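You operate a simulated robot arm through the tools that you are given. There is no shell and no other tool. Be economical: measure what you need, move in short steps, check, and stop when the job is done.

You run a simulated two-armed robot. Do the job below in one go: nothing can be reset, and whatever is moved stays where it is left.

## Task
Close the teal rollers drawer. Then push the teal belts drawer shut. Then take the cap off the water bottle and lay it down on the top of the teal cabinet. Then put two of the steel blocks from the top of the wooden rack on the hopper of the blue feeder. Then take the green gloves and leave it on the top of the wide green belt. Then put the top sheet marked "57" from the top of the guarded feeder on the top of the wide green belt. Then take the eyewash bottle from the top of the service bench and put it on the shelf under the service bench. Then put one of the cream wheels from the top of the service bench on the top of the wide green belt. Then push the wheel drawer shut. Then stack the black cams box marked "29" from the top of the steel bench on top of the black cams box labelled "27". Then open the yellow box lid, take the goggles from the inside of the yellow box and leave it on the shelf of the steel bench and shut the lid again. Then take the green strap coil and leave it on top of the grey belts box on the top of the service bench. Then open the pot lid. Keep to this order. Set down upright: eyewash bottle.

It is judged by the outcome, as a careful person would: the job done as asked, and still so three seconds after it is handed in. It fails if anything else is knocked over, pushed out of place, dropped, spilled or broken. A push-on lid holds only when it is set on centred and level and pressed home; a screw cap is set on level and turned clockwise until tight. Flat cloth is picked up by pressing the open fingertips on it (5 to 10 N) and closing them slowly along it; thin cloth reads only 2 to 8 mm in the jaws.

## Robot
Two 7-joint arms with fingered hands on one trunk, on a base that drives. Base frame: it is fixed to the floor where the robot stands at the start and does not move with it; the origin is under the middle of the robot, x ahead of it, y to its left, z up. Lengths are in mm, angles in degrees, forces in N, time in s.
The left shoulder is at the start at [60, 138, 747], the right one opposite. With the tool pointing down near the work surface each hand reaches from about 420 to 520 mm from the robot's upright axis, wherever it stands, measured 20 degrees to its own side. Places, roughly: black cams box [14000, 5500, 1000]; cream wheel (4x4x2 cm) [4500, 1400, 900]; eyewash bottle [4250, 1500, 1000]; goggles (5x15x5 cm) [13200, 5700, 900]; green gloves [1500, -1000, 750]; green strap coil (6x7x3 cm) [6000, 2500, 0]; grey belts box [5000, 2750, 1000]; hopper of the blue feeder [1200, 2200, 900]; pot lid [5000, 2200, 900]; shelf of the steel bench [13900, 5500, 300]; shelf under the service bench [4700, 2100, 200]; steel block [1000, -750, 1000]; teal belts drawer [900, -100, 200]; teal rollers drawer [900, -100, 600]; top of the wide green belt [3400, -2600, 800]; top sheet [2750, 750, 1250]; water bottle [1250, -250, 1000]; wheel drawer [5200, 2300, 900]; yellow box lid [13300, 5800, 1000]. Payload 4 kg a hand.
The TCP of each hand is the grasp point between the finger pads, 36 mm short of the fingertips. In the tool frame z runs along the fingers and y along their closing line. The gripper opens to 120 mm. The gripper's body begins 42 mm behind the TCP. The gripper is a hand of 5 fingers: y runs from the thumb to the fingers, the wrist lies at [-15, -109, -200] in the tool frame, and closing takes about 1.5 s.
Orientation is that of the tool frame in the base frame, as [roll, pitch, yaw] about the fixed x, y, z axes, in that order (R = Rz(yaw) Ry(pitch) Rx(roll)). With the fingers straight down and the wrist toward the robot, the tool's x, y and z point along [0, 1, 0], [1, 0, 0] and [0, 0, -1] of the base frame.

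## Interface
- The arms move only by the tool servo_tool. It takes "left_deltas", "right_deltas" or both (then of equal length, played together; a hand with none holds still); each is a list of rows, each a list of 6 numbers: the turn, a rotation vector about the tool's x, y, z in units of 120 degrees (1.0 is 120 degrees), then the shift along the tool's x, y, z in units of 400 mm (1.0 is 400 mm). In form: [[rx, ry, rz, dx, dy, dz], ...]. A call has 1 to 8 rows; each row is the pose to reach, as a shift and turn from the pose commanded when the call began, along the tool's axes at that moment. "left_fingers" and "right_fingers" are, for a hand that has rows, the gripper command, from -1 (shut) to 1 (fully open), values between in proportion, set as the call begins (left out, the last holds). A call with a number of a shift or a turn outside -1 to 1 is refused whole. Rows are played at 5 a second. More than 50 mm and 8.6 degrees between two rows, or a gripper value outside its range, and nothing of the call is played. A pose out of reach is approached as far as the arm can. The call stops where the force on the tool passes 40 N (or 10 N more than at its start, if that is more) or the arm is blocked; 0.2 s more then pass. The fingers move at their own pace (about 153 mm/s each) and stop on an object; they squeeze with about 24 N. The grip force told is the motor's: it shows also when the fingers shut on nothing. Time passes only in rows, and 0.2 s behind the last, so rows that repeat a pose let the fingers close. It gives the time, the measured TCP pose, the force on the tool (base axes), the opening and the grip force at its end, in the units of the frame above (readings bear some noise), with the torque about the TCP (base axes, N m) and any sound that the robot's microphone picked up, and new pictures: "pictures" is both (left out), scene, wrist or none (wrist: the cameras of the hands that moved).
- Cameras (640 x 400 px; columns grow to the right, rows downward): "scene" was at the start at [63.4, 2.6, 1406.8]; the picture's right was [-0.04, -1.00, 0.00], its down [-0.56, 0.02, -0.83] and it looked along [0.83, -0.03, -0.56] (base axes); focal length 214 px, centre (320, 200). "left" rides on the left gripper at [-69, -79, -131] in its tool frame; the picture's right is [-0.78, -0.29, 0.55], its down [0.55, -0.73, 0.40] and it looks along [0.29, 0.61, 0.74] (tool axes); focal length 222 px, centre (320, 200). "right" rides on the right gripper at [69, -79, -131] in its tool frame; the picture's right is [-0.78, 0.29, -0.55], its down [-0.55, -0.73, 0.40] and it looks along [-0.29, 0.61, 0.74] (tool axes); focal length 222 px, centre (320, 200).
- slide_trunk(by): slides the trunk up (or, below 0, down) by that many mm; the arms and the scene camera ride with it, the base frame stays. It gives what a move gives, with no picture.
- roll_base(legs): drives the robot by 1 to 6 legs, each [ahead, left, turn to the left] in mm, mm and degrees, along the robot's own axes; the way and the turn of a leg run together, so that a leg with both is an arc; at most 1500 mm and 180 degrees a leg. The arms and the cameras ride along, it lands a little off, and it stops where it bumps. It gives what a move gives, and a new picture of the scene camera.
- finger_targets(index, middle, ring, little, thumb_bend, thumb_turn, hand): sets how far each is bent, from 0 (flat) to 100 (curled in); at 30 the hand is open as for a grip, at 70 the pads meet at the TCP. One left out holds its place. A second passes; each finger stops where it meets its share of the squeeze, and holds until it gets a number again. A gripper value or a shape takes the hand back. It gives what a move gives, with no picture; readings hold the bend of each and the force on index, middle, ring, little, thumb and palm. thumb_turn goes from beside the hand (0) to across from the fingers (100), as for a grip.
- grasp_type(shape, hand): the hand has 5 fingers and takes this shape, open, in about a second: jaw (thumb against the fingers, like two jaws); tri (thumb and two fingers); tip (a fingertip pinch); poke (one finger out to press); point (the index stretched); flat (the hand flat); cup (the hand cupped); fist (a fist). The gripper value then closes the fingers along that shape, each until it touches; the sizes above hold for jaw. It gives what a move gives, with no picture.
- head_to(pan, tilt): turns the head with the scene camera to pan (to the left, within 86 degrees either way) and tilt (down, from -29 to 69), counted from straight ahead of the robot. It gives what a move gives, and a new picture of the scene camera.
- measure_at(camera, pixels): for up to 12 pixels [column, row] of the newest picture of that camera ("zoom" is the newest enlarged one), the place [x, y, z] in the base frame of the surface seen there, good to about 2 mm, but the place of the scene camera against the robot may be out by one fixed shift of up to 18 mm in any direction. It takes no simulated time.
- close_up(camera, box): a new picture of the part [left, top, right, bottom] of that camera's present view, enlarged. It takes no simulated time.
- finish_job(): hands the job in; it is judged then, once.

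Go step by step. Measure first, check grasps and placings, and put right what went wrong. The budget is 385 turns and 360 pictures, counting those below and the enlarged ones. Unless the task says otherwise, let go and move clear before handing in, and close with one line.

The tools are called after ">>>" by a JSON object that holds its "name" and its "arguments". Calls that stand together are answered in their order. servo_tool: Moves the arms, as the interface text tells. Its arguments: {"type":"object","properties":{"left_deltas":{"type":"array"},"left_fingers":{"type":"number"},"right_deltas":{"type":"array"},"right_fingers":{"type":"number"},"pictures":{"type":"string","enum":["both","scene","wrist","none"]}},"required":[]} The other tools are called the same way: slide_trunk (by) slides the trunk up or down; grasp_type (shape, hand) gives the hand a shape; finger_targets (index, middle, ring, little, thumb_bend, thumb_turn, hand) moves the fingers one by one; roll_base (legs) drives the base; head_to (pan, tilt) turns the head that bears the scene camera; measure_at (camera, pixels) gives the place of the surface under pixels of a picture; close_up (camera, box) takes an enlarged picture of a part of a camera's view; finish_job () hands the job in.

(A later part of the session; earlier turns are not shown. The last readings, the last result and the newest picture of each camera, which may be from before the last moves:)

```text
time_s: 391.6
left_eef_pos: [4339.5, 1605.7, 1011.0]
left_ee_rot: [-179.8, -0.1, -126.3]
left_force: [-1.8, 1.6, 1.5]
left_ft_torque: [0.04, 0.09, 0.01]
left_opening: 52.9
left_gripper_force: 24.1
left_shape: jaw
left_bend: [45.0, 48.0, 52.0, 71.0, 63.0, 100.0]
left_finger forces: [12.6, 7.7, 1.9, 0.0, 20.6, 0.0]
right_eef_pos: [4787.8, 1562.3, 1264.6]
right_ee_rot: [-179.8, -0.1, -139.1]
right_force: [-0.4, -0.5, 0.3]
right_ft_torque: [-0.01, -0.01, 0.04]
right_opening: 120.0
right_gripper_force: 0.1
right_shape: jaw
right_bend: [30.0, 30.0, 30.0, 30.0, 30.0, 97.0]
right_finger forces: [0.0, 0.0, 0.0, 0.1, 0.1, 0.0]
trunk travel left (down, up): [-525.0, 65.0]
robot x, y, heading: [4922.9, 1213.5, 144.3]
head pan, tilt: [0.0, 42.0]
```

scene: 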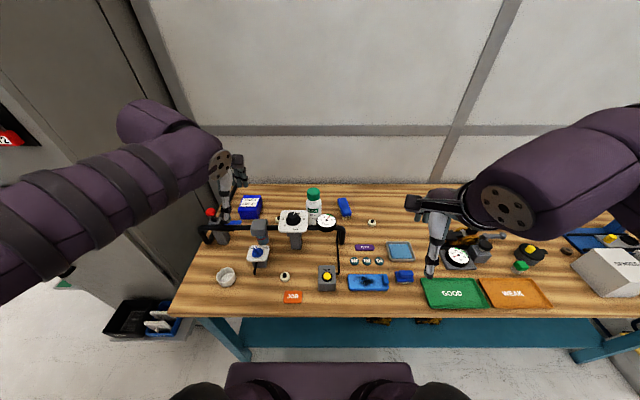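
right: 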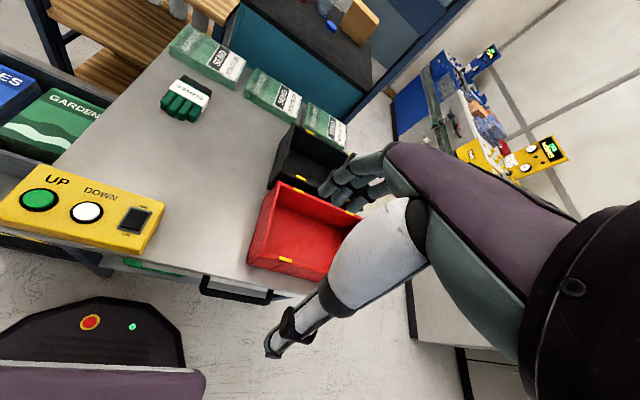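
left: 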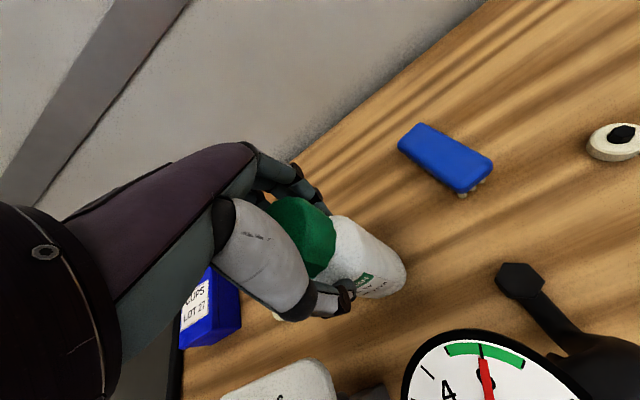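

Bottle gripped. Lifting 230 mm straight up so it clears the dial, then drawing it back over the bench.

>>> {"name": "servo_tool", "arguments": {"left_deltas": [[0, 0, 0, 0, 0, -0.08], [0, 0, 0, 0, 0, -0.16], [0, 0, 0, 0, 0, -0.25], [0, 0, 0, 0, 0, -0.34], [0, 0, 0, 0, 0, -0.43], [0, 0, 0, 0, 0, -0.52], [0, 0, 0, 0, 0, -0.59]], "pictures": "none"}}

>>> {"name": "servo_tool", "arguments": {"left_deltas": [[0, 0, 0, 0, -0.1, 0], [0, 0, 0, 0.02, -0.2, 0], [0, 0, 0, 0.05, -0.3, 0], [0, 0, 0, 0.08, -0.4, 0], [0, 0, 0, 0.11, -0.5, 0], [0, 0, 0, 0.14, -0.6, 0], [0, 0, 0, 0.17, -0.65, 0]], "pictures": "scene"}}

```text
time_s: 393.1
left_eef_pos: [4341.1, 1604.8, 1246.8]
left_ee_rot: [-179.7, -0.1, -126.3]
left_force: [0.3, -0.3, -5.1]
left_ft_torque: [0.02, -0.01, -0.03]
left_opening: 52.5
left_gripper_force: 23.9
left_shape: jaw
left_bend: [45.0, 48.0, 52.0, 71.0, 63.0, 100.0]
left_finger forces: [12.2, 7.1, 1.2, 0.0, 20.7, 0.0]
right_eef_pos: [4787.3, 1562.4, 1263.4]
right_ee_rot: [-179.9, 0.0, -139.0]
right_force: [0.4, 0.7, 0.0]
right_ft_torque: [0.03, 0.02, -0.03]
right_opening: 120.0
right_gripper_force: 0.1
right_shape: jaw
right_bend: [30.0, 30.0, 30.0, 30.0, 30.0, 97.0]
right_finger forces: [0.0, 0.0, 0.1, 0.0, 0.1, 0.0]
trunk travel left (down, up): [-525.0, 65.0]
robot x, y, heading: [4921.4, 1213.4, 144.3]
head pan, tilt: [0.0, 42.0]
```

```text
time_s: 394.8
left_eef_pos: [4509.1, 1396.9, 1248.1]
left_ee_rot: [-179.9, -0.2, -126.1]
left_force: [0.6, 0.4, -4.9]
left_ft_torque: [0.02, 0.01, 0.01]
left_opening: 52.7
left_gripper_force: 23.6
left_shape: jaw
left_bend: [45.0, 48.0, 52.0, 71.0, 63.0, 100.0]
left_finger forces: [12.5, 7.2, 1.2, 0.0, 21.1, 0.0]
right_eef_pos: [4787.3, 1562.8, 1265.1]
right_ee_rot: [-180.0, -0.1, -139.1]
right_force: [0.2, -0.2, 0.0]
right_ft_torque: [0.02, -0.01, -0.01]
right_opening: 119.8
right_gripper_force: 0.1
right_shape: jaw
right_bend: [30.0, 30.0, 30.0, 30.0, 30.0, 97.0]
right_finger forces: [0.0, 0.0, 0.0, 0.0, 0.0, 0.0]
trunk travel left (down, up): [-525.0, 65.0]
robot x, y, heading: [4921.3, 1211.3, 144.2]
head pan, tilt: [0.0, 42.0]
```

scene: 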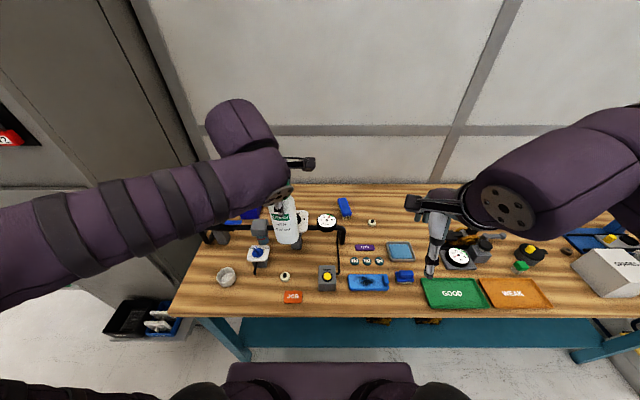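

Bottle is safely drawn back. Backing the base 450 mm and lowering the trunk to see and reach the under-shelf.

>>> {"name": "roll_base", "arguments": {"legs": [[-450, 0, 0]]}}

>>> {"name": "slide_trunk", "arguments": {"by": -500}}

>>> {"name": "head_to", "arguments": {"pan": 0, "tilt": 30}}

```text
time_s: 397.5
left_eef_pos: [4874.9, 1136.5, 1249.3]
left_ee_rot: [-179.8, 0.0, -126.4]
left_force: [0.9, 0.2, -5.2]
left_ft_torque: [0.02, -0.04, -0.01]
left_opening: 52.8
left_gripper_force: 24.3
left_shape: jaw
left_bend: [45.0, 48.0, 52.0, 71.0, 63.0, 100.0]
left_finger forces: [12.5, 7.2, 1.3, 0.1, 21.0, 0.1]
right_eef_pos: [5152.2, 1298.9, 1264.4]
right_ee_rot: [-179.9, 0.0, -139.4]
right_force: [0.0, 0.5, -0.2]
right_ft_torque: [0.02, 0.01, 0.02]
right_opening: 119.7
right_gripper_force: 0.1
right_shape: jaw
right_bend: [30.0, 30.0, 30.0, 30.0, 30.0, 97.0]
right_finger forces: [0.1, 0.1, 0.0, 0.0, 0.0, 0.1]
trunk travel left (down, up): [-525.0, 65.0]
robot x, y, heading: [5282.6, 956.2, 144.1]
head pan, tilt: [0.0, 42.0]
```

scene: 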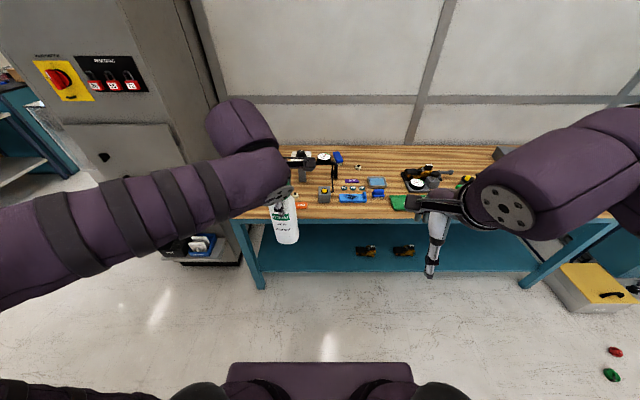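

```text
refused: -500 is not a number from -400 to 400
```

```text
time_s: 398.2
left_eef_pos: [4873.2, 1136.5, 1248.3]
left_ee_rot: [-179.8, -0.2, -126.4]
left_force: [0.2, -0.3, -4.3]
left_ft_torque: [0.03, -0.02, -0.03]
left_opening: 52.9
left_gripper_force: 23.8
left_shape: jaw
left_bend: [45.0, 48.0, 52.0, 71.0, 63.0, 100.0]
left_finger forces: [12.5, 7.3, 1.3, 0.0, 21.1, 0.0]
right_eef_pos: [5152.1, 1301.5, 1263.2]
right_ee_rot: [-179.9, 0.0, -139.3]
right_force: [-0.4, -0.1, 0.2]
right_ft_torque: [-0.02, 0.02, 0.01]
right_opening: 119.6
right_gripper_force: 0.1
right_shape: jaw
right_bend: [30.0, 30.0, 30.0, 30.0, 30.0, 97.0]
right_finger forces: [0.0, 0.0, 0.0, 0.0, 0.0, 0.0]
trunk travel left (down, up): [-525.0, 65.0]
robot x, y, heading: [5285.9, 954.6, 144.1]
head pan, tilt: [0.0, 30.0]
```

scene: 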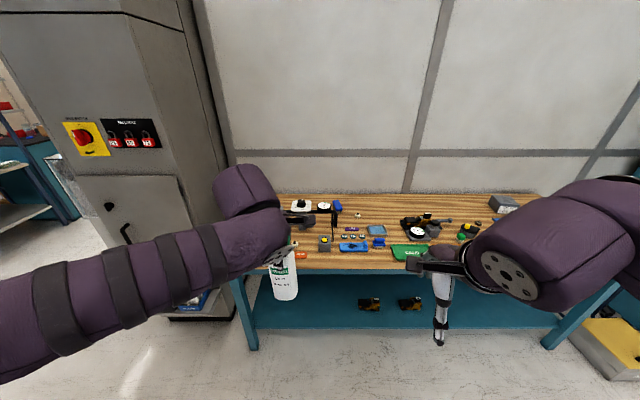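

The teal shelf with two clamps (px 370,303; 410,303) is clear; free space at px (310,310) and right (480,310). Measuring.

>>> {"name": "measure_at", "arguments": {"camera": "scene", "pixels": [[320, 322], [320, 305], [320, 290], [480, 322], [480, 300], [345, 268], [345, 274], [370, 300], [250, 340], [430, 325], [320, 280]]}}

>>> {"name": "slide_trunk", "arguments": {"by": -400}}

```text
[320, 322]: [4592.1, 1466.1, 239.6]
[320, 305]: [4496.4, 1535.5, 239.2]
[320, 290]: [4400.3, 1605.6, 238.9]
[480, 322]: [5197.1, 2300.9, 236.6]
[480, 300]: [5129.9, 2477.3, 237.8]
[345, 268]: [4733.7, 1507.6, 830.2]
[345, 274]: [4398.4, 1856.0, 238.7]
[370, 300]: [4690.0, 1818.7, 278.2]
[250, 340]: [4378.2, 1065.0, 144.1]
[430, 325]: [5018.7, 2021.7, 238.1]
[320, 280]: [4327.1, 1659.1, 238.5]
```

```text
time_s: 402.0
left_eef_pos: [4874.6, 1136.9, 849.1]
left_ee_rot: [-179.7, -0.1, -126.4]
left_force: [0.0, -0.1, -3.8]
left_ft_torque: [-0.04, 0.02, 0.04]
left_opening: 53.1
left_gripper_force: 24.4
left_shape: jaw
left_bend: [45.0, 48.0, 52.0, 71.0, 63.0, 100.0]
left_finger forces: [12.4, 7.3, 1.3, 0.0, 21.0, 0.0]
right_eef_pos: [5152.2, 1299.8, 863.1]
right_ee_rot: [-179.9, 0.0, -139.4]
right_force: [-0.1, -0.6, -0.6]
right_ft_torque: [0.04, 0.0, -0.01]
right_opening: 119.8
right_gripper_force: 0.0
right_shape: jaw
right_bend: [30.0, 30.0, 30.0, 30.0, 30.0, 97.0]
right_finger forces: [0.0, 0.0, 0.0, 0.0, 0.0, 0.1]
trunk travel left (down, up): [-125.0, 465.0]
robot x, y, heading: [5283.4, 953.5, 144.0]
head pan, tilt: [0.0, 30.0]
```

Shelf true z≈227, front edge f≈2890, bench underside well above. I'll extend the arm while lowering in free air in front of the bench.

>>> {"name": "servo_tool", "arguments": {"left_deltas": [[0, 0, 0, 0, 0.07, 0.04], [0, 0, 0, 0, 0.14, 0.1], [0, 0, 0, 0, 0.2, 0.18], [0, 0, 0, 0, 0.26, 0.27], [0, 0, 0, 0, 0.3, 0.37], [0, 0, 0, 0, 0.33, 0.48], [0, 0, 0, 0, 0.33, 0.6], [0, 0, 0, 0, 0.33, 0.72]], "pictures": "none"}}

>>> {"name": "servo_tool", "arguments": {"left_deltas": [[0, 0, 0, 0, 0, 0.1], [0, 0, 0, 0, 0, 0.2], [0, 0, 0, 0, 0, 0.32]], "pictures": "scene"}}

```text
time_s: 403.8
left_eef_pos: [4767.9, 1214.2, 559.0]
left_ee_rot: [-179.8, -0.1, -126.4]
left_force: [0.2, 0.9, -4.4]
left_ft_torque: [-0.01, 0.0, -0.02]
left_opening: 52.5
left_gripper_force: 23.6
left_shape: jaw
left_bend: [45.0, 48.0, 52.0, 71.0, 63.0, 100.0]
left_finger forces: [12.3, 7.1, 1.4, 0.0, 20.6, 0.0]
right_eef_pos: [5152.9, 1299.6, 864.9]
right_ee_rot: [-179.9, -0.1, -139.2]
right_force: [-0.2, 0.2, -0.5]
right_ft_torque: [0.02, 0.02, -0.02]
right_opening: 120.0
right_gripper_force: 0.0
right_shape: jaw
right_bend: [30.0, 30.0, 30.0, 30.0, 30.0, 97.0]
right_finger forces: [0.0, 0.0, 0.0, 0.1, 0.0, 0.0]
trunk travel left (down, up): [-125.0, 465.0]
robot x, y, heading: [5283.7, 952.5, 144.0]
head pan, tilt: [0.0, 30.0]
```

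```text
time_s: 404.6
left_eef_pos: [4767.8, 1214.6, 431.8]
left_ee_rot: [-179.9, -0.1, -126.3]
left_force: [-0.4, 0.1, -4.4]
left_ft_torque: [-0.04, 0.0, 0.03]
left_opening: 52.5
left_gripper_force: 24.0
left_shape: jaw
left_bend: [45.0, 48.0, 52.0, 71.0, 63.0, 100.0]
left_finger forces: [12.4, 7.2, 1.5, 0.0, 20.5, 0.1]
right_eef_pos: [5152.6, 1299.7, 862.8]
right_ee_rot: [-179.9, 0.1, -139.2]
right_force: [-0.2, 0.2, 0.1]
right_ft_torque: [0.0, 0.0, -0.01]
right_opening: 119.8
right_gripper_force: 0.1
right_shape: jaw
right_bend: [30.0, 30.0, 30.0, 30.0, 30.0, 97.0]
right_finger forces: [0.0, 0.0, 0.0, 0.0, 0.0, 0.1]
trunk travel left (down, up): [-125.0, 465.0]
robot x, y, heading: [5284.4, 953.7, 144.2]
head pan, tilt: [0.0, 30.0]
```

scene: 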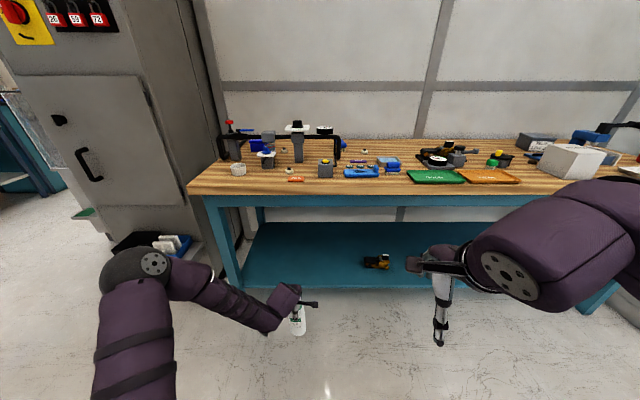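

Arm is low with elbow well below the bench top. Driving 250 mm forward so the bottle goes in under the bench, then extending the last 105 mm.

>>> {"name": "roll_base", "arguments": {"legs": [[250, 0, 0]]}}

>>> {"name": "servo_tool", "arguments": {"left_deltas": [[0, 0, 0, 0, 0.06, 0], [0, 0, 0, 0, 0.12, 0], [0, 0, 0, 0, 0.18, 0], [0, 0, 0, 0, 0.25, 0]], "pictures": "wrist"}}

```text
time_s: 406.4
left_eef_pos: [4566.9, 1360.8, 431.9]
left_ee_rot: [-179.8, -0.1, -126.5]
left_force: [-1.0, -0.5, -4.6]
left_ft_torque: [0.0, 0.01, -0.01]
left_opening: 52.8
left_gripper_force: 23.9
left_shape: jaw
left_bend: [45.0, 48.0, 52.0, 71.0, 63.0, 100.0]
left_finger forces: [12.4, 7.2, 1.4, 0.0, 20.4, 0.1]
right_eef_pos: [4951.5, 1446.8, 863.2]
right_ee_rot: [-179.9, 0.0, -139.5]
right_force: [-0.4, -0.6, -0.5]
right_ft_torque: [-0.02, 0.02, 0.04]
right_opening: 120.2
right_gripper_force: 0.3
right_shape: jaw
right_bend: [30.0, 30.0, 30.0, 30.0, 30.0, 97.0]
right_finger forces: [0.0, 0.1, 0.1, 0.0, 0.1, 0.1]
trunk travel left (down, up): [-125.0, 465.0]
robot x, y, heading: [5080.4, 1099.4, 143.8]
head pan, tilt: [0.0, 30.0]
```

scene: 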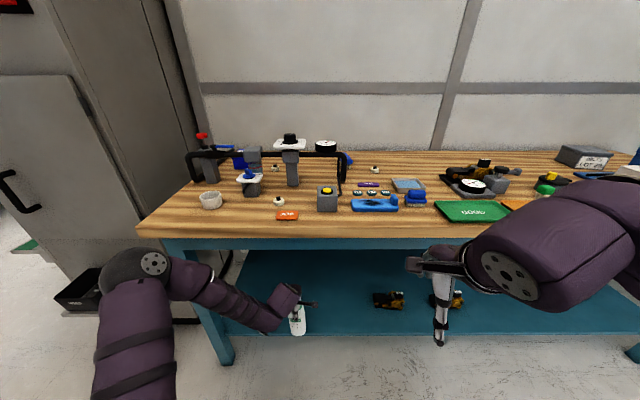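

```text
time_s: 407.4
left_eef_pos: [4488.1, 1420.8, 431.2]
left_ee_rot: [-179.8, -0.1, -126.5]
left_force: [-0.6, 0.7, -5.1]
left_ft_torque: [-0.03, -0.02, -0.03]
left_opening: 52.5
left_gripper_force: 23.3
left_shape: jaw
left_bend: [45.0, 48.0, 52.0, 71.0, 63.0, 100.0]
left_finger forces: [12.4, 7.2, 1.4, 0.0, 20.7, 0.1]
right_eef_pos: [4951.4, 1447.2, 863.8]
right_ee_rot: [-179.9, 0.1, -139.3]
right_force: [0.1, -1.0, -0.3]
right_ft_torque: [-0.01, 0.02, -0.03]
right_opening: 119.7
right_gripper_force: 0.1
right_shape: jaw
right_bend: [30.0, 30.0, 30.0, 30.0, 30.0, 97.0]
right_finger forces: [0.0, 0.0, 0.0, 0.0, 0.1, 0.0]
trunk travel left (down, up): [-125.0, 465.0]
robot x, y, heading: [5082.7, 1100.3, 144.1]
head pan, tilt: [0.0, 30.0]
```

left: 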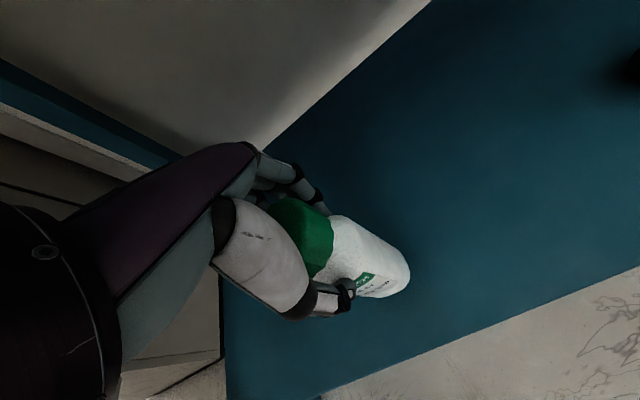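

Bottle is over the shelf. Confirming the shelf height, then lowering.

>>> {"name": "measure_at", "arguments": {"camera": "left", "pixels": [[450, 260], [420, 300], [360, 340], [480, 310], [560, 290]]}}

>>> {"name": "servo_tool", "arguments": {"left_deltas": [[0, 0, 0, 0, 0, 0.05], [0, 0, 0, 0, 0, 0.085], [0, 0, 0, 0, 0, 0.1]], "pictures": "none"}}

```text
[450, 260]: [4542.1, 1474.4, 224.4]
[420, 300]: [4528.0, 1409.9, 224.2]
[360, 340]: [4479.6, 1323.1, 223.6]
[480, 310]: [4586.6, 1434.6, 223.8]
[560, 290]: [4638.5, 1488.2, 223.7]
```

```text
time_s: 408.2
left_eef_pos: [4487.4, 1420.6, 390.7]
left_ee_rot: [-179.8, -0.2, -126.4]
left_force: [0.1, 0.2, -4.0]
left_ft_torque: [0.01, -0.02, 0.0]
left_opening: 52.7
left_gripper_force: 23.7
left_shape: jaw
left_bend: [45.0, 48.0, 52.0, 71.0, 63.0, 100.0]
left_finger forces: [12.5, 7.2, 1.4, 0.0, 20.7, 0.0]
right_eef_pos: [4951.2, 1447.6, 864.2]
right_ee_rot: [-179.8, 0.0, -139.4]
right_force: [-0.6, -0.1, -0.9]
right_ft_torque: [0.02, -0.01, 0.05]
right_opening: 120.0
right_gripper_force: 0.1
right_shape: jaw
right_bend: [30.0, 30.0, 30.0, 30.0, 30.0, 97.0]
right_finger forces: [0.0, 0.0, 0.0, 0.0, 0.0, 0.0]
trunk travel left (down, up): [-125.0, 465.0]
robot x, y, heading: [5083.9, 1097.6, 144.0]
head pan, tilt: [0.0, 30.0]
```

Shelf at z 224; contact expected near TCP 383. Lowering the last millimetres.

>>> {"name": "servo_tool", "arguments": {"left_deltas": [[0, 0, 0, 0, 0, 0.008], [0, 0, 0, 0, 0, 0.014], [0, 0, 0, 0, 0, 0.019]], "pictures": "none"}}

```text
time_s: 409.1
left_eef_pos: [4487.4, 1420.6, 386.0]
left_ee_rot: [-180.0, -0.1, -126.6]
left_force: [1.2, 1.6, 6.8]
left_ft_torque: [-0.01, -0.11, 0.0]
left_opening: 53.3
left_gripper_force: 24.2
left_shape: jaw
left_bend: [45.0, 48.0, 52.0, 71.0, 63.0, 100.0]
left_finger forces: [13.3, 7.3, 1.9, 0.0, 21.9, 0.0]
right_eef_pos: [4950.8, 1446.8, 863.9]
right_ee_rot: [-179.8, 0.0, -139.4]
right_force: [0.0, -0.5, -0.7]
right_ft_torque: [-0.02, 0.01, 0.04]
right_opening: 119.9
right_gripper_force: 0.0
right_shape: jaw
right_bend: [30.0, 30.0, 30.0, 30.0, 30.0, 97.0]
right_finger forces: [0.0, 0.0, 0.0, 0.0, 0.1, 0.0]
trunk travel left (down, up): [-125.0, 465.0]
robot x, y, heading: [5085.3, 1100.4, 144.0]
head pan, tilt: [0.0, 30.0]
```

Bottle stands on the shelf. Opening, raising 90 mm, and checking.

>>> {"name": "servo_tool", "arguments": {"left_deltas": [[0, 0, 0, 0, 0, 0], [0, 0, 0, 0, 0, 0], [0, 0, 0, 0, 0, 0], [0, 0, 0, 0, 0, -0.05], [0, 0, 0, 0, 0, -0.13], [0, 0, 0, 0, 0, -0.23]], "left_fingers": 0.7, "pictures": "wrist"}}

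```text
time_s: 410.4
left_eef_pos: [4488.4, 1420.5, 477.2]
left_ee_rot: [-179.8, -0.2, -126.4]
left_force: [0.0, 0.7, -1.3]
left_ft_torque: [0.03, 0.0, -0.01]
left_opening: 102.2
left_gripper_force: 0.1
left_shape: jaw
left_bend: [31.0, 34.0, 33.0, 44.0, 37.0, 98.0]
left_finger forces: [0.0, 0.0, 0.0, 0.0, 0.0, 0.0]
right_eef_pos: [4951.9, 1447.4, 863.1]
right_ee_rot: [-179.9, 0.0, -139.4]
right_force: [-0.8, 0.6, -0.3]
right_ft_torque: [0.0, 0.0, 0.03]
right_opening: 119.8
right_gripper_force: 0.2
right_shape: jaw
right_bend: [30.0, 30.0, 30.0, 30.0, 30.0, 97.0]
right_finger forces: [0.1, 0.1, 0.1, 0.0, 0.0, 0.1]
trunk travel left (down, up): [-125.0, 465.0]
robot x, y, heading: [5084.5, 1099.8, 144.1]
head pan, tilt: [0.0, 30.0]
```

left: 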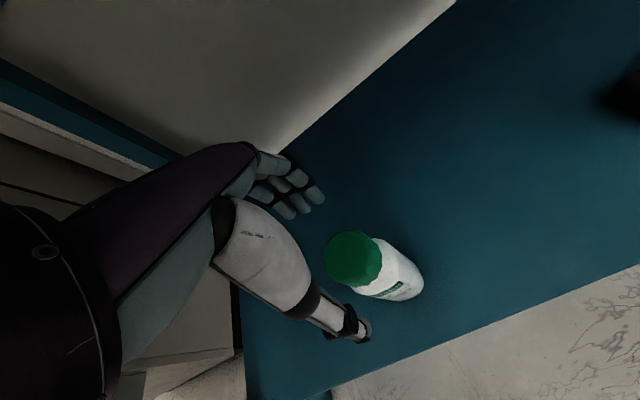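

Bottle stands upright on the shelf. Backing out 320 mm, then raising the trunk in the clear.

>>> {"name": "roll_base", "arguments": {"legs": [[-320, 0, 0]]}}

>>> {"name": "slide_trunk", "arguments": {"by": 400}}

>>> {"name": "servo_tool", "arguments": {"left_deltas": [[0, 0, 0, 0, 0, -0.1], [0, 0, 0, 0, 0, -0.2], [0, 0, 0, 0, 0, -0.3], [0, 0, 0, 0, 0, -0.4]], "pictures": "none"}}

```text
time_s: 412.6
left_eef_pos: [4743.6, 1231.3, 476.6]
left_ee_rot: [-179.8, -0.1, -126.2]
left_force: [-0.4, 0.7, 0.3]
left_ft_torque: [-0.03, 0.03, 0.02]
left_opening: 101.8
left_gripper_force: 0.1
left_shape: jaw
left_bend: [31.0, 34.0, 33.0, 44.0, 37.0, 98.0]
left_finger forces: [0.0, 0.0, 0.0, 0.0, 0.0, 0.0]
right_eef_pos: [5206.6, 1259.4, 864.1]
right_ee_rot: [-179.9, -0.1, -139.2]
right_force: [-0.4, 0.0, 0.3]
right_ft_torque: [0.05, -0.01, 0.01]
right_opening: 119.7
right_gripper_force: 0.0
right_shape: jaw
right_bend: [30.0, 30.0, 30.0, 30.0, 30.0, 97.0]
right_finger forces: [0.0, 0.1, 0.0, 0.1, 0.0, 0.1]
trunk travel left (down, up): [-125.0, 465.0]
robot x, y, heading: [5339.2, 913.1, 144.3]
head pan, tilt: [0.0, 30.0]
```

scene: 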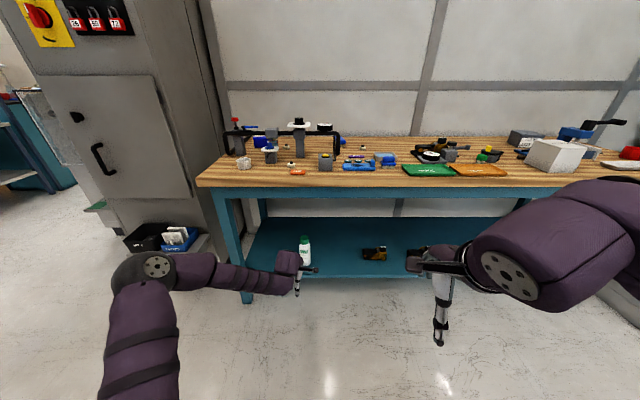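

```text
time_s: 416.4
left_eef_pos: [4744.6, 1230.8, 875.8]
left_ee_rot: [-179.9, -0.1, -126.3]
left_force: [0.6, 0.2, 0.4]
left_ft_torque: [0.01, -0.01, 0.01]
left_opening: 101.7
left_gripper_force: 0.0
left_shape: jaw
left_bend: [31.0, 34.0, 33.0, 44.0, 37.0, 98.0]
left_finger forces: [0.0, 0.1, 0.0, 0.0, 0.0, 0.0]
right_eef_pos: [5207.9, 1259.4, 1263.0]
right_ee_rot: [-179.9, 0.0, -139.2]
right_force: [0.7, 0.8, 0.2]
right_ft_torque: [0.01, 0.02, -0.03]
right_opening: 119.7
right_gripper_force: 0.0
right_shape: jaw
right_bend: [30.0, 30.0, 30.0, 30.0, 30.0, 97.0]
right_finger forces: [0.0, 0.0, 0.0, 0.1, 0.1, 0.1]
trunk travel left (down, up): [-525.0, 65.0]
robot x, y, heading: [5338.4, 909.5, 144.2]
head pan, tilt: [0.0, 30.0]
```

```text
time_s: 417.4
left_eef_pos: [4745.3, 1232.6, 1037.2]
left_ee_rot: [-179.9, -0.3, -126.3]
left_force: [0.0, 0.4, -0.7]
left_ft_torque: [-0.01, 0.04, 0.02]
left_opening: 101.9
left_gripper_force: 0.1
left_shape: jaw
left_bend: [31.0, 34.0, 33.0, 44.0, 37.0, 98.0]
left_finger forces: [0.1, 0.0, 0.0, 0.0, 0.0, 0.1]
right_eef_pos: [5208.9, 1259.7, 1263.6]
right_ee_rot: [-179.9, 0.0, -139.2]
right_force: [-0.1, 0.5, 0.2]
right_ft_torque: [-0.01, -0.02, -0.03]
right_opening: 119.7
right_gripper_force: 0.0
right_shape: jaw
right_bend: [30.0, 30.0, 30.0, 30.0, 30.0, 97.0]
right_finger forces: [0.0, 0.0, 0.0, 0.0, 0.0, 0.0]
trunk travel left (down, up): [-525.0, 65.0]
robot x, y, heading: [5337.6, 911.8, 143.9]
head pan, tilt: [0.0, 30.0]
```

Bottle visible upright at px (305,250). Driving forward 270 mm to bring the left hand above the cream wheel near the bench front.

>>> {"name": "roll_base", "arguments": {"legs": [[265, 0, 0]]}}

>>> {"name": "servo_tool", "arguments": {"left_deltas": [[0, 0, 0, 0, 0, 0]], "pictures": "wrist"}}

```text
time_s: 419.3
left_eef_pos: [4526.4, 1386.8, 1035.8]
left_ee_rot: [-179.8, 0.0, -126.2]
left_force: [0.7, 0.2, -0.7]
left_ft_torque: [0.01, 0.01, 0.02]
left_opening: 102.1
left_gripper_force: 0.1
left_shape: jaw
left_bend: [31.0, 34.0, 33.0, 44.0, 37.0, 98.0]
left_finger forces: [0.1, 0.0, 0.1, 0.0, 0.1, 0.0]
right_eef_pos: [4990.7, 1415.3, 1263.4]
right_ee_rot: [-179.8, 0.1, -139.1]
right_force: [-0.2, -0.1, -0.3]
right_ft_torque: [-0.02, -0.03, -0.01]
right_opening: 120.0
right_gripper_force: 0.1
right_shape: jaw
right_bend: [30.0, 30.0, 30.0, 30.0, 30.0, 97.0]
right_finger forces: [0.1, 0.1, 0.0, 0.0, 0.0, 0.0]
trunk travel left (down, up): [-525.0, 65.0]
robot x, y, heading: [5124.7, 1067.7, 144.2]
head pan, tilt: [0.0, 30.0]
```

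scene: 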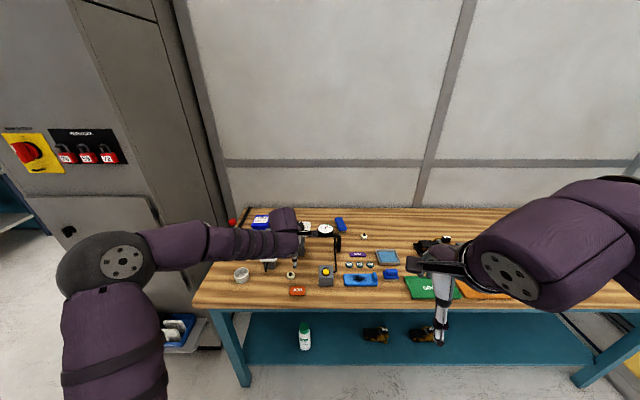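

```text
time_s: 419.7
left_eef_pos: [4527.6, 1385.9, 1035.9]
left_ee_rot: [-179.8, -0.2, -126.2]
left_force: [-0.2, 0.3, 0.1]
left_ft_torque: [0.0, 0.0, 0.01]
left_opening: 102.1
left_gripper_force: 0.1
left_shape: jaw
left_bend: [31.0, 34.0, 33.0, 44.0, 37.0, 98.0]
left_finger forces: [0.0, 0.1, 0.0, 0.1, 0.0, 0.0]
right_eef_pos: [4991.2, 1414.2, 1262.7]
right_ee_rot: [-179.9, 0.0, -139.1]
right_force: [-0.1, 0.6, -1.3]
right_ft_torque: [-0.03, -0.02, -0.01]
right_opening: 120.0
right_gripper_force: 0.1
right_shape: jaw
right_bend: [30.0, 30.0, 30.0, 30.0, 30.0, 97.0]
right_finger forces: [0.0, 0.0, 0.0, 0.0, 0.1, 0.0]
trunk travel left (down, up): [-525.0, 65.0]
robot x, y, heading: [5126.3, 1068.4, 144.5]
head pan, tilt: [0.0, 30.0]
```

left: 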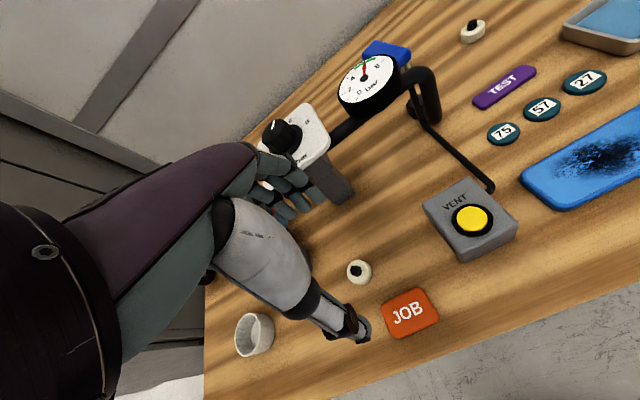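

Wheel at px (359,270). Measuring it and nearby surface.

>>> {"name": "measure_at", "arguments": {"camera": "left", "pixels": [[359, 270], [350, 266], [368, 268], [360, 280], [358, 262], [375, 290], [340, 290], [255, 320]]}}

```text
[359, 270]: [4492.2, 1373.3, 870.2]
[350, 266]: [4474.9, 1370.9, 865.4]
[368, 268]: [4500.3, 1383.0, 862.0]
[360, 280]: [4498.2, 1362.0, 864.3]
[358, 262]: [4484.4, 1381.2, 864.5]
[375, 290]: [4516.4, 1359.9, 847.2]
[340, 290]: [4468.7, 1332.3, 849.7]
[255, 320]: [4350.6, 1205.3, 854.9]
```

Wheel centre [4489,1373], top 867, bench 850. Aligning and descending to z≈889 with a moderate opening.

>>> {"name": "servo_tool", "arguments": {"left_deltas": [[0, 0, 0, 0.075, 0.055, 0.0], [0, 0, 0, 0.075, 0.055, 0.1], [0, 0, 0, 0.075, 0.055, 0.2], [0, 0, 0, 0.075, 0.055, 0.29]], "left_fingers": 0.2, "pictures": "wrist"}}

```text
time_s: 420.7
left_eef_pos: [4492.7, 1373.5, 920.2]
left_ee_rot: [-179.8, -0.1, -126.2]
left_force: [0.5, -0.1, -0.1]
left_ft_torque: [-0.03, 0.02, 0.01]
left_opening: 72.1
left_gripper_force: 0.0
left_shape: jaw
left_bend: [38.0, 42.0, 40.0, 65.0, 47.0, 100.0]
left_finger forces: [0.0, 0.0, 0.1, 0.1, 0.0, 0.0]
right_eef_pos: [4990.3, 1414.1, 1264.2]
right_ee_rot: [-179.8, 0.1, -139.1]
right_force: [0.6, -0.7, -0.1]
right_ft_torque: [-0.02, -0.02, 0.01]
right_opening: 119.7
right_gripper_force: 0.1
right_shape: jaw
right_bend: [30.0, 30.0, 30.0, 30.0, 30.0, 97.0]
right_finger forces: [0.0, 0.1, 0.1, 0.0, 0.1, 0.0]
trunk travel left (down, up): [-525.0, 65.0]
robot x, y, heading: [5123.5, 1072.0, 144.3]
head pan, tilt: [0.0, 30.0]
```

left: 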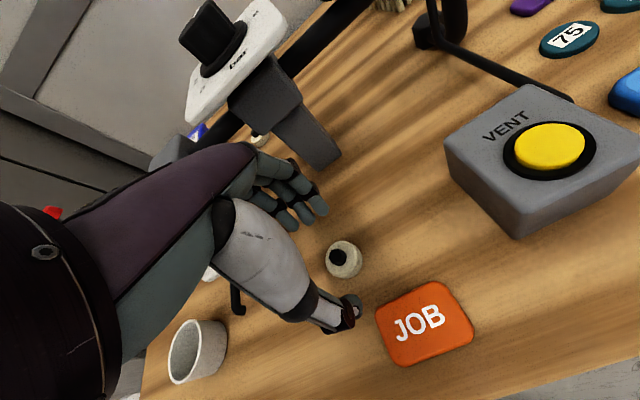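

No contacts; wheel lies between thumb and fingers. Lowering 31 mm and closing.

>>> {"name": "servo_tool", "arguments": {"left_deltas": [[0, 0, 0, 0, 0, 0.04], [0, 0, 0, 0, 0, 0.078]], "pictures": "none"}}

>>> {"name": "servo_tool", "arguments": {"left_deltas": [[0, 0, 0, 0, 0, 0], [0, 0, 0, 0, 0, 0], [0, 0, 0, 0, 0, 0], [0, 0, 0, 0, 0, 0], [0, 0, 0, 0, 0, 0], [0, 0, 0, 0, 0, 0]], "left_fingers": -0.8, "pictures": "wrist"}}

```text
time_s: 421.3
left_eef_pos: [4492.9, 1375.4, 895.1]
left_ee_rot: [179.7, -0.2, -126.3]
left_force: [-0.9, -1.0, 22.6]
left_ft_torque: [-0.62, -0.98, -0.04]
left_opening: 72.8
left_gripper_force: 0.0
left_shape: jaw
left_bend: [38.0, 42.0, 40.0, 65.0, 46.0, 100.0]
left_finger forces: [0.1, 0.0, 0.1, 0.0, 22.6, 0.0]
right_eef_pos: [4994.1, 1413.7, 1264.5]
right_ee_rot: [-180.0, 0.0, -139.1]
right_force: [-0.1, -0.6, 0.1]
right_ft_torque: [0.01, 0.04, -0.01]
right_opening: 119.8
right_gripper_force: 0.0
right_shape: jaw
right_bend: [30.0, 30.0, 30.0, 30.0, 30.0, 97.0]
right_finger forces: [0.1, 0.1, 0.1, 0.0, 0.1, 0.0]
trunk travel left (down, up): [-525.0, 65.0]
robot x, y, heading: [5123.7, 1071.0, 144.3]
head pan, tilt: [0.0, 30.0]
```

```text
time_s: 422.7
left_eef_pos: [4492.8, 1374.7, 889.3]
left_ee_rot: [-179.8, -0.2, -126.2]
left_force: [-0.2, -0.4, 0.8]
left_ft_torque: [-0.03, 0.01, 0.0]
left_opening: 25.3
left_gripper_force: 24.0
left_shape: jaw
left_bend: [57.0, 58.0, 64.0, 71.0, 70.0, 100.0]
left_finger forces: [11.0, 8.2, 0.0, 0.0, 19.2, 0.0]
right_eef_pos: [4991.4, 1414.6, 1264.4]
right_ee_rot: [-179.9, 0.1, -139.1]
right_force: [-0.3, 0.4, 0.5]
right_ft_torque: [-0.02, 0.0, -0.02]
right_opening: 120.1
right_gripper_force: 0.0
right_shape: jaw
right_bend: [30.0, 30.0, 30.0, 30.0, 30.0, 97.0]
right_finger forces: [0.0, 0.0, 0.0, 0.1, 0.0, 0.0]
trunk travel left (down, up): [-525.0, 65.0]
robot x, y, heading: [5120.1, 1068.7, 144.3]
head pan, tilt: [0.0, 30.0]
```

left: 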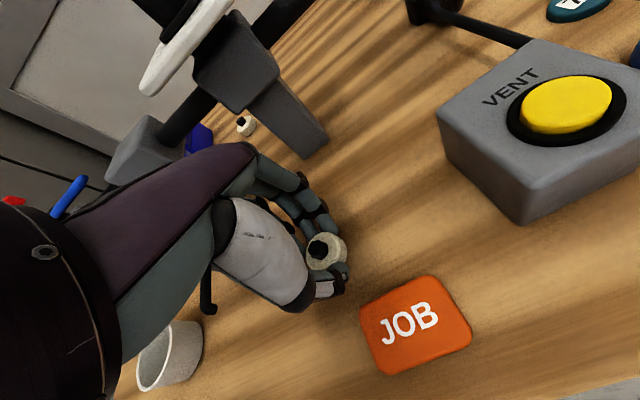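

Wheel gripped. Lifting, pulling the hand in, and then driving back through the corridor to the wide belt.

>>> {"name": "servo_tool", "arguments": {"left_deltas": [[0, 0, 0, 0, 0, -0.1], [0, 0, 0, 0, 0, -0.2], [0, 0, 0, 0, 0, -0.32], [0, 0, 0, 0, -0.05, -0.42], [0, 0, 0, 0, -0.15, -0.48], [0, 0, 0, 0, -0.25, -0.54], [0, 0, 0, 0, -0.35, -0.6], [0, 0, 0, 0, -0.45, -0.64]], "pictures": "none"}}

>>> {"name": "roll_base", "arguments": {"legs": [[0, 0, 90], [1500, -230, 0], [310, -400, 0], [1000, 0, 0], [1250, 640, 0], [0, 0, 90]]}}

```text
time_s: 424.5
left_eef_pos: [4638.3, 1268.9, 1147.6]
left_ee_rot: [-179.8, -0.1, -126.2]
left_force: [0.2, -0.3, -0.3]
left_ft_torque: [-0.01, -0.02, -0.01]
left_opening: 25.0
left_gripper_force: 24.1
left_shape: jaw
left_bend: [57.0, 58.0, 64.0, 71.0, 70.0, 100.0]
left_finger forces: [11.0, 8.4, 0.1, 0.1, 18.9, 0.0]
right_eef_pos: [4992.3, 1413.9, 1264.4]
right_ee_rot: [-180.0, -0.1, -139.1]
right_force: [0.0, 0.3, -0.3]
right_ft_torque: [-0.01, -0.01, -0.02]
right_opening: 120.1
right_gripper_force: 0.0
right_shape: jaw
right_bend: [30.0, 30.0, 30.0, 30.0, 30.0, 97.0]
right_finger forces: [0.1, 0.0, 0.1, 0.0, 0.0, 0.1]
trunk travel left (down, up): [-525.0, 65.0]
robot x, y, heading: [5125.8, 1066.6, 144.1]
head pan, tilt: [0.0, 30.0]
```

```text
refused: leg 2 is longer than a leg can be; nothing moved
```

>>> {"name": "roll_base", "arguments": {"legs": [[0, 0, 90], [1450, -230, 0], [360, -400, 0], [1000, 0, 0], [1250, 640, 0], [0, 0, 90]]}}

```text
time_s: 453.6
left_eef_pos: [3290.6, -2466.1, 1147.1]
left_ee_rot: [-179.8, -0.1, 55.2]
left_force: [-0.4, 0.1, -1.5]
left_ft_torque: [-0.01, -0.02, -0.01]
left_opening: 24.7
left_gripper_force: 24.3
left_shape: jaw
left_bend: [57.0, 58.0, 64.0, 71.0, 71.0, 100.0]
left_finger forces: [11.1, 8.2, 0.0, 0.0, 18.1, 0.1]
right_eef_pos: [2940.7, -2620.6, 1262.9]
right_ee_rot: [-179.9, 0.0, 42.4]
right_force: [-0.5, -0.1, 0.7]
right_ft_torque: [0.01, -0.03, -0.01]
right_opening: 119.9
right_gripper_force: 0.1
right_shape: jaw
right_bend: [30.0, 30.0, 30.0, 30.0, 30.0, 97.0]
right_finger forces: [0.0, 0.0, 0.0, 0.1, 0.0, 0.1]
trunk travel left (down, up): [-525.0, 65.0]
robot x, y, heading: [2800.6, -2277.5, -34.3]
head pan, tilt: [0.0, 30.0]
```

scene: 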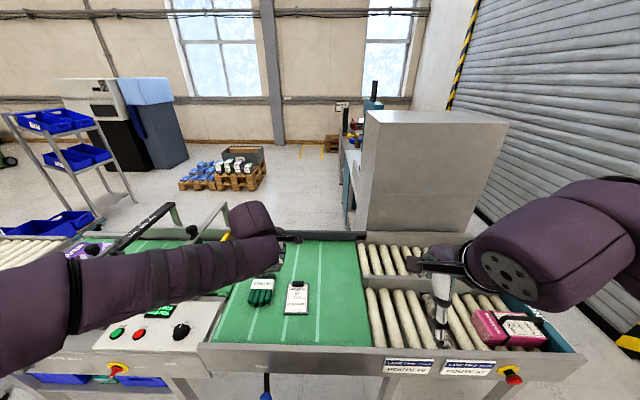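

At the belt; gloves and sheet lie at px (262,290) and (297,297). Taking the wheel to the free right part of the belt and lowering.

>>> {"name": "servo_tool", "arguments": {"left_deltas": [[0, 0, 0, -0.1, 0.05, 0.04], [0, 0, 0, -0.19, 0.1, 0.1], [0, 0, 0, -0.28, 0.14, 0.17], [0, 0, 0, -0.366, 0.166, 0.25], [0, 0, 0, -0.366, 0.166, 0.37], [0, 0, 0, -0.366, 0.166, 0.49], [0, 0, 0, -0.366, 0.166, 0.61], [0, 0, 0, -0.366, 0.166, 0.7]], "pictures": "both"}}

```text
time_s: 455.4
left_eef_pos: [3261.3, -2626.4, 866.2]
left_ee_rot: [-179.9, -0.1, 55.2]
left_force: [-0.3, -0.4, 0.6]
left_ft_torque: [-0.04, 0.05, -0.05]
left_opening: 24.2
left_gripper_force: 23.9
left_shape: jaw
left_bend: [58.0, 58.0, 64.0, 71.0, 71.0, 100.0]
left_finger forces: [11.2, 8.3, 0.1, 0.0, 18.1, 0.1]
right_eef_pos: [2941.2, -2620.7, 1265.0]
right_ee_rot: [-179.7, 0.0, 42.4]
right_force: [0.1, -0.2, 0.2]
right_ft_torque: [-0.02, 0.01, 0.01]
right_opening: 120.1
right_gripper_force: 0.0
right_shape: jaw
right_bend: [30.0, 30.0, 30.0, 30.0, 30.0, 97.0]
right_finger forces: [0.0, 0.0, 0.0, 0.1, 0.0, 0.1]
trunk travel left (down, up): [-525.0, 65.0]
robot x, y, heading: [2798.8, -2282.3, -34.3]
head pan, tilt: [0.0, 30.0]
```

scene: 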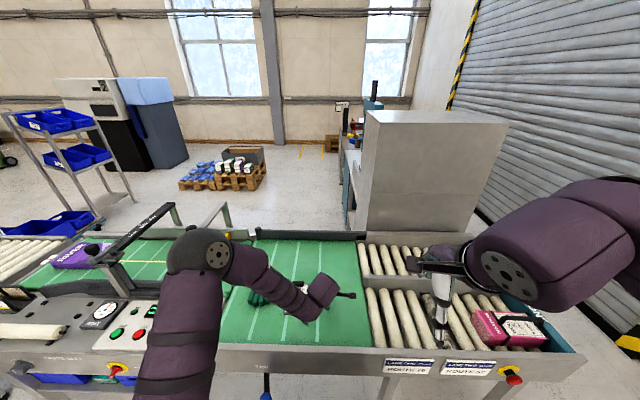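
left: 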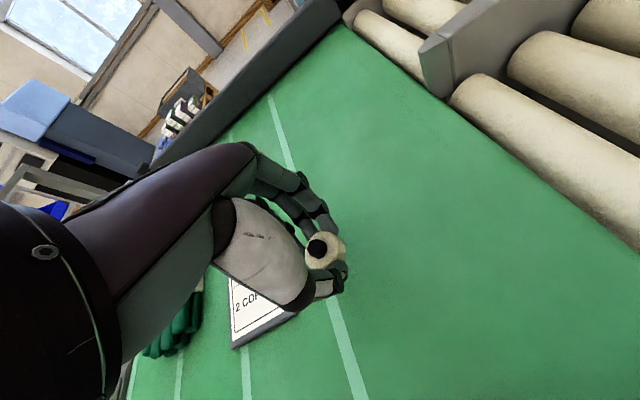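

Wheel is over a free spot. Lowering to contact height and releasing.

>>> {"name": "servo_tool", "arguments": {"left_deltas": [[0, 0, 0, 0, 0, 0.03], [0, 0, 0, 0, 0, 0.055], [0, 0, 0, 0, 0, 0.065]], "pictures": "none"}}

>>> {"name": "servo_tool", "arguments": {"left_deltas": [[0, 0, 0, 0, 0, 0], [0, 0, 0, 0, 0, 0], [0, 0, 0, 0, 0, 0], [0, 0, 0, 0, 0, -0.05], [0, 0, 0, 0, 0, -0.13], [0, 0, 0, 0, 0, -0.23], [0, 0, 0, 0, 0, -0.33]], "left_fingers": 0.2, "pictures": "wrist"}}

```text
time_s: 456.2
left_eef_pos: [3261.9, -2623.6, 840.2]
left_ee_rot: [-179.9, -0.1, 55.4]
left_force: [0.4, -0.3, 0.1]
left_ft_torque: [0.01, 0.01, 0.01]
left_opening: 24.3
left_gripper_force: 24.3
left_shape: jaw
left_bend: [58.0, 58.0, 64.0, 71.0, 71.0, 100.0]
left_finger forces: [11.2, 8.4, 0.1, 0.0, 18.1, 0.0]
right_eef_pos: [2940.5, -2620.2, 1264.4]
right_ee_rot: [-179.9, 0.0, 42.4]
right_force: [0.1, 0.6, 0.2]
right_ft_torque: [0.02, -0.02, -0.03]
right_opening: 119.9
right_gripper_force: 0.0
right_shape: jaw
right_bend: [30.0, 30.0, 30.0, 30.0, 30.0, 97.0]
right_finger forces: [0.0, 0.0, 0.1, 0.1, 0.0, 0.0]
trunk travel left (down, up): [-525.0, 65.0]
robot x, y, heading: [2799.6, -2276.4, -34.2]
head pan, tilt: [0.0, 30.0]
```

```text
time_s: 457.8
left_eef_pos: [3261.4, -2623.9, 973.1]
left_ee_rot: [-179.8, -0.2, 55.2]
left_force: [0.0, -0.8, -0.5]
left_ft_torque: [-0.01, 0.0, 0.0]
left_opening: 72.1
left_gripper_force: 0.0
left_shape: jaw
left_bend: [38.0, 42.0, 40.0, 65.0, 48.0, 100.0]
left_finger forces: [0.0, 0.0, 0.0, 0.0, 0.1, 0.0]
right_eef_pos: [2939.9, -2621.7, 1264.2]
right_ee_rot: [-179.9, -0.1, 42.4]
right_force: [0.7, 0.1, -0.4]
right_ft_torque: [0.01, 0.0, 0.0]
right_opening: 120.0
right_gripper_force: 0.1
right_shape: jaw
right_bend: [30.0, 30.0, 30.0, 30.0, 30.0, 97.0]
right_finger forces: [0.0, 0.0, 0.0, 0.1, 0.0, 0.1]
trunk travel left (down, up): [-525.0, 65.0]
robot x, y, heading: [2797.7, -2273.6, -34.4]
head pan, tilt: [0.0, 30.0]
```

left: 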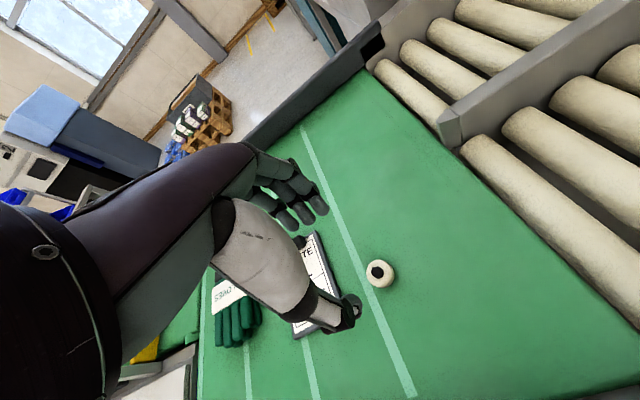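

All three items are on the belt. Retracting the hand and driving back to the service bench to look for the wheel drawer.

>>> {"name": "servo_tool", "arguments": {"left_deltas": [[0, 0, 0, 0.05, -0.05, -0.1], [0, 0, 0, 0.1, -0.1, -0.2], [0, 0, 0, 0.15, -0.15, -0.3], [0, 0, 0, 0.2, -0.2, -0.4], [0, 0, 0, 0.25, -0.25, -0.5], [0, 0, 0, 0.3, -0.28, -0.6], [0, 0, 0, 0.35, -0.3, -0.68]], "left_fingers": 1, "pictures": "none"}}

>>> {"name": "roll_base", "arguments": {"legs": [[0, 0, 88.8], [1250, 680, 0], [1000, 0, 0], [370, -490, 0], [1350, 0, 0], [0, 0, 50]]}}

```text
time_s: 459.4
left_eef_pos: [3243.1, -2440.9, 1246.1]
left_ee_rot: [-179.8, -0.1, 55.2]
left_force: [0.3, -0.4, -0.2]
left_ft_torque: [-0.01, 0.02, 0.01]
left_opening: 119.7
left_gripper_force: 0.0
left_shape: jaw
left_bend: [30.0, 30.0, 30.0, 30.0, 30.0, 97.0]
left_finger forces: [0.0, 0.0, 0.0, 0.0, 0.0, 0.0]
right_eef_pos: [2940.8, -2619.8, 1264.1]
right_ee_rot: [-179.9, -0.1, 42.3]
right_force: [-0.1, -0.1, -0.5]
right_ft_torque: [0.02, 0.0, 0.0]
right_opening: 119.9
right_gripper_force: 0.1
right_shape: jaw
right_bend: [30.0, 30.0, 30.0, 30.0, 30.0, 97.0]
right_finger forces: [0.1, 0.1, 0.0, 0.1, 0.0, 0.0]
trunk travel left (down, up): [-525.0, 65.0]
robot x, y, heading: [2797.7, -2277.6, -34.1]
head pan, tilt: [0.0, 30.0]
```

```text
time_s: 486.8
left_eef_pos: [4729.9, 1501.1, 1244.2]
left_ee_rot: [-179.8, -0.1, -165.4]
left_force: [-0.2, 0.0, -0.5]
left_ft_torque: [-0.02, -0.03, -0.01]
left_opening: 119.8
left_gripper_force: 0.1
left_shape: jaw
left_bend: [30.0, 30.0, 30.0, 30.0, 30.0, 97.0]
left_finger forces: [0.0, 0.0, 0.0, 0.0, 0.0, 0.0]
right_eef_pos: [5075.5, 1441.8, 1263.4]
right_ee_rot: [-179.9, 0.0, -178.1]
right_force: [0.1, -0.1, 0.1]
right_ft_torque: [-0.02, 0.0, 0.02]
right_opening: 120.0
right_gripper_force: 0.1
right_shape: jaw
right_bend: [30.0, 30.0, 30.0, 30.0, 30.0, 97.0]
right_finger forces: [0.0, 0.1, 0.0, 0.0, 0.0, 0.1]
trunk travel left (down, up): [-525.0, 65.0]
robot x, y, heading: [4960.5, 1088.0, 104.9]
head pan, tilt: [0.0, 30.0]
```

scene: 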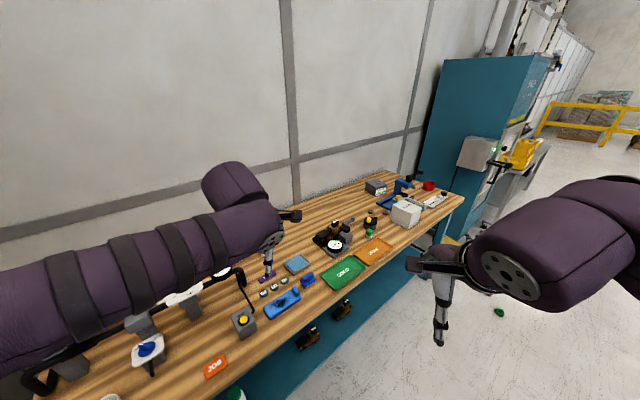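

Zooming at the right part of the bench to find the wheel drawer, belts box and pot.

>>> {"name": "close_up", "arguments": {"camera": "scene", "box": [290, 160, 490, 290]}}

>>> {"name": "measure_at", "arguments": {"camera": "zoom", "pixels": [[280, 85], [370, 165], [410, 190], [345, 200], [255, 200], [440, 80], [480, 130], [530, 110], [360, 110], [395, 90]]}}

```text
3.08 times, centred on (390, 225) of scene
```

zoom: 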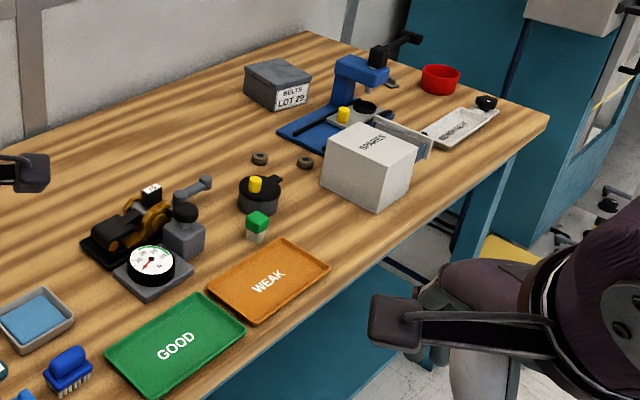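

```text
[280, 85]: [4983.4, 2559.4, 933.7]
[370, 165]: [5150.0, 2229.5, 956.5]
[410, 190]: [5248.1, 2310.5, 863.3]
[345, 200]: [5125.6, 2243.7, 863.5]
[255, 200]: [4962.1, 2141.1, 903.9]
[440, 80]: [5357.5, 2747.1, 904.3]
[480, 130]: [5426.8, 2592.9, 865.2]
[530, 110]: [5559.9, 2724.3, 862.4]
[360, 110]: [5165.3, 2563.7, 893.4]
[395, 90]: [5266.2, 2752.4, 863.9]
```

White "SPARES" box has a drawer sticking out on its far right side; the pot (yellow-knobbed lid) is at [4962,2141], the grey belts box at [4983,2559]. Measuring floor objects before moving.

>>> {"name": "measure_at", "arguments": {"camera": "scene", "pixels": [[445, 238], [499, 312], [455, 232], [480, 245], [520, 300], [560, 330], [400, 245], [462, 205], [445, 195], [425, 235]]}}

>>> {"name": "roll_base", "arguments": {"legs": [[0, 0, 39.4], [0, -900, 0]]}}

```text
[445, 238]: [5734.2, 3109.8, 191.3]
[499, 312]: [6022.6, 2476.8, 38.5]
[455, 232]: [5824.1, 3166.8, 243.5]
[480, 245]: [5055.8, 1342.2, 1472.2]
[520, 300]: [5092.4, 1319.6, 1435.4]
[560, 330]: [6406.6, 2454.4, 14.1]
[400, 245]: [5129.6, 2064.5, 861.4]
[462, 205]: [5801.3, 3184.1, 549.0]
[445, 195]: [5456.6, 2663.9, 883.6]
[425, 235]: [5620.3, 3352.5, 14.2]
```

```text
time_s: 493.4
left_eef_pos: [5048.7, 1998.5, 1244.8]
left_ee_rot: [-179.8, -0.2, -126.3]
left_force: [0.0, 0.4, -0.3]
left_ft_torque: [-0.05, 0.03, 0.04]
left_opening: 119.6
left_gripper_force: 0.1
left_shape: jaw
left_bend: [30.0, 30.0, 30.0, 30.0, 30.0, 97.0]
left_finger forces: [0.0, 0.0, 0.1, 0.1, 0.0, 0.0]
right_eef_pos: [5356.1, 2171.1, 1263.0]
right_ee_rot: [-180.0, -0.1, -139.2]
right_force: [1.2, 0.0, 0.7]
right_ft_torque: [-0.01, 0.02, 0.01]
right_opening: 119.8
right_gripper_force: 0.2
right_shape: jaw
right_bend: [30.0, 30.0, 30.0, 30.0, 30.0, 97.0]
right_finger forces: [0.1, 0.1, 0.1, 0.0, 0.0, 0.0]
trunk travel left (down, up): [-525.0, 65.0]
robot x, y, heading: [5487.2, 1821.4, 144.2]
head pan, tilt: [0.0, 30.0]
```

scene: 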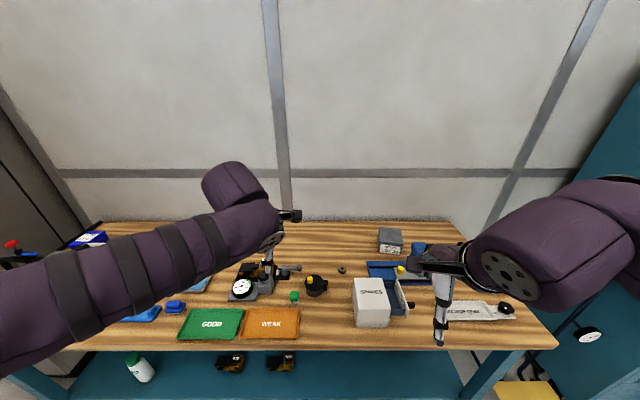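

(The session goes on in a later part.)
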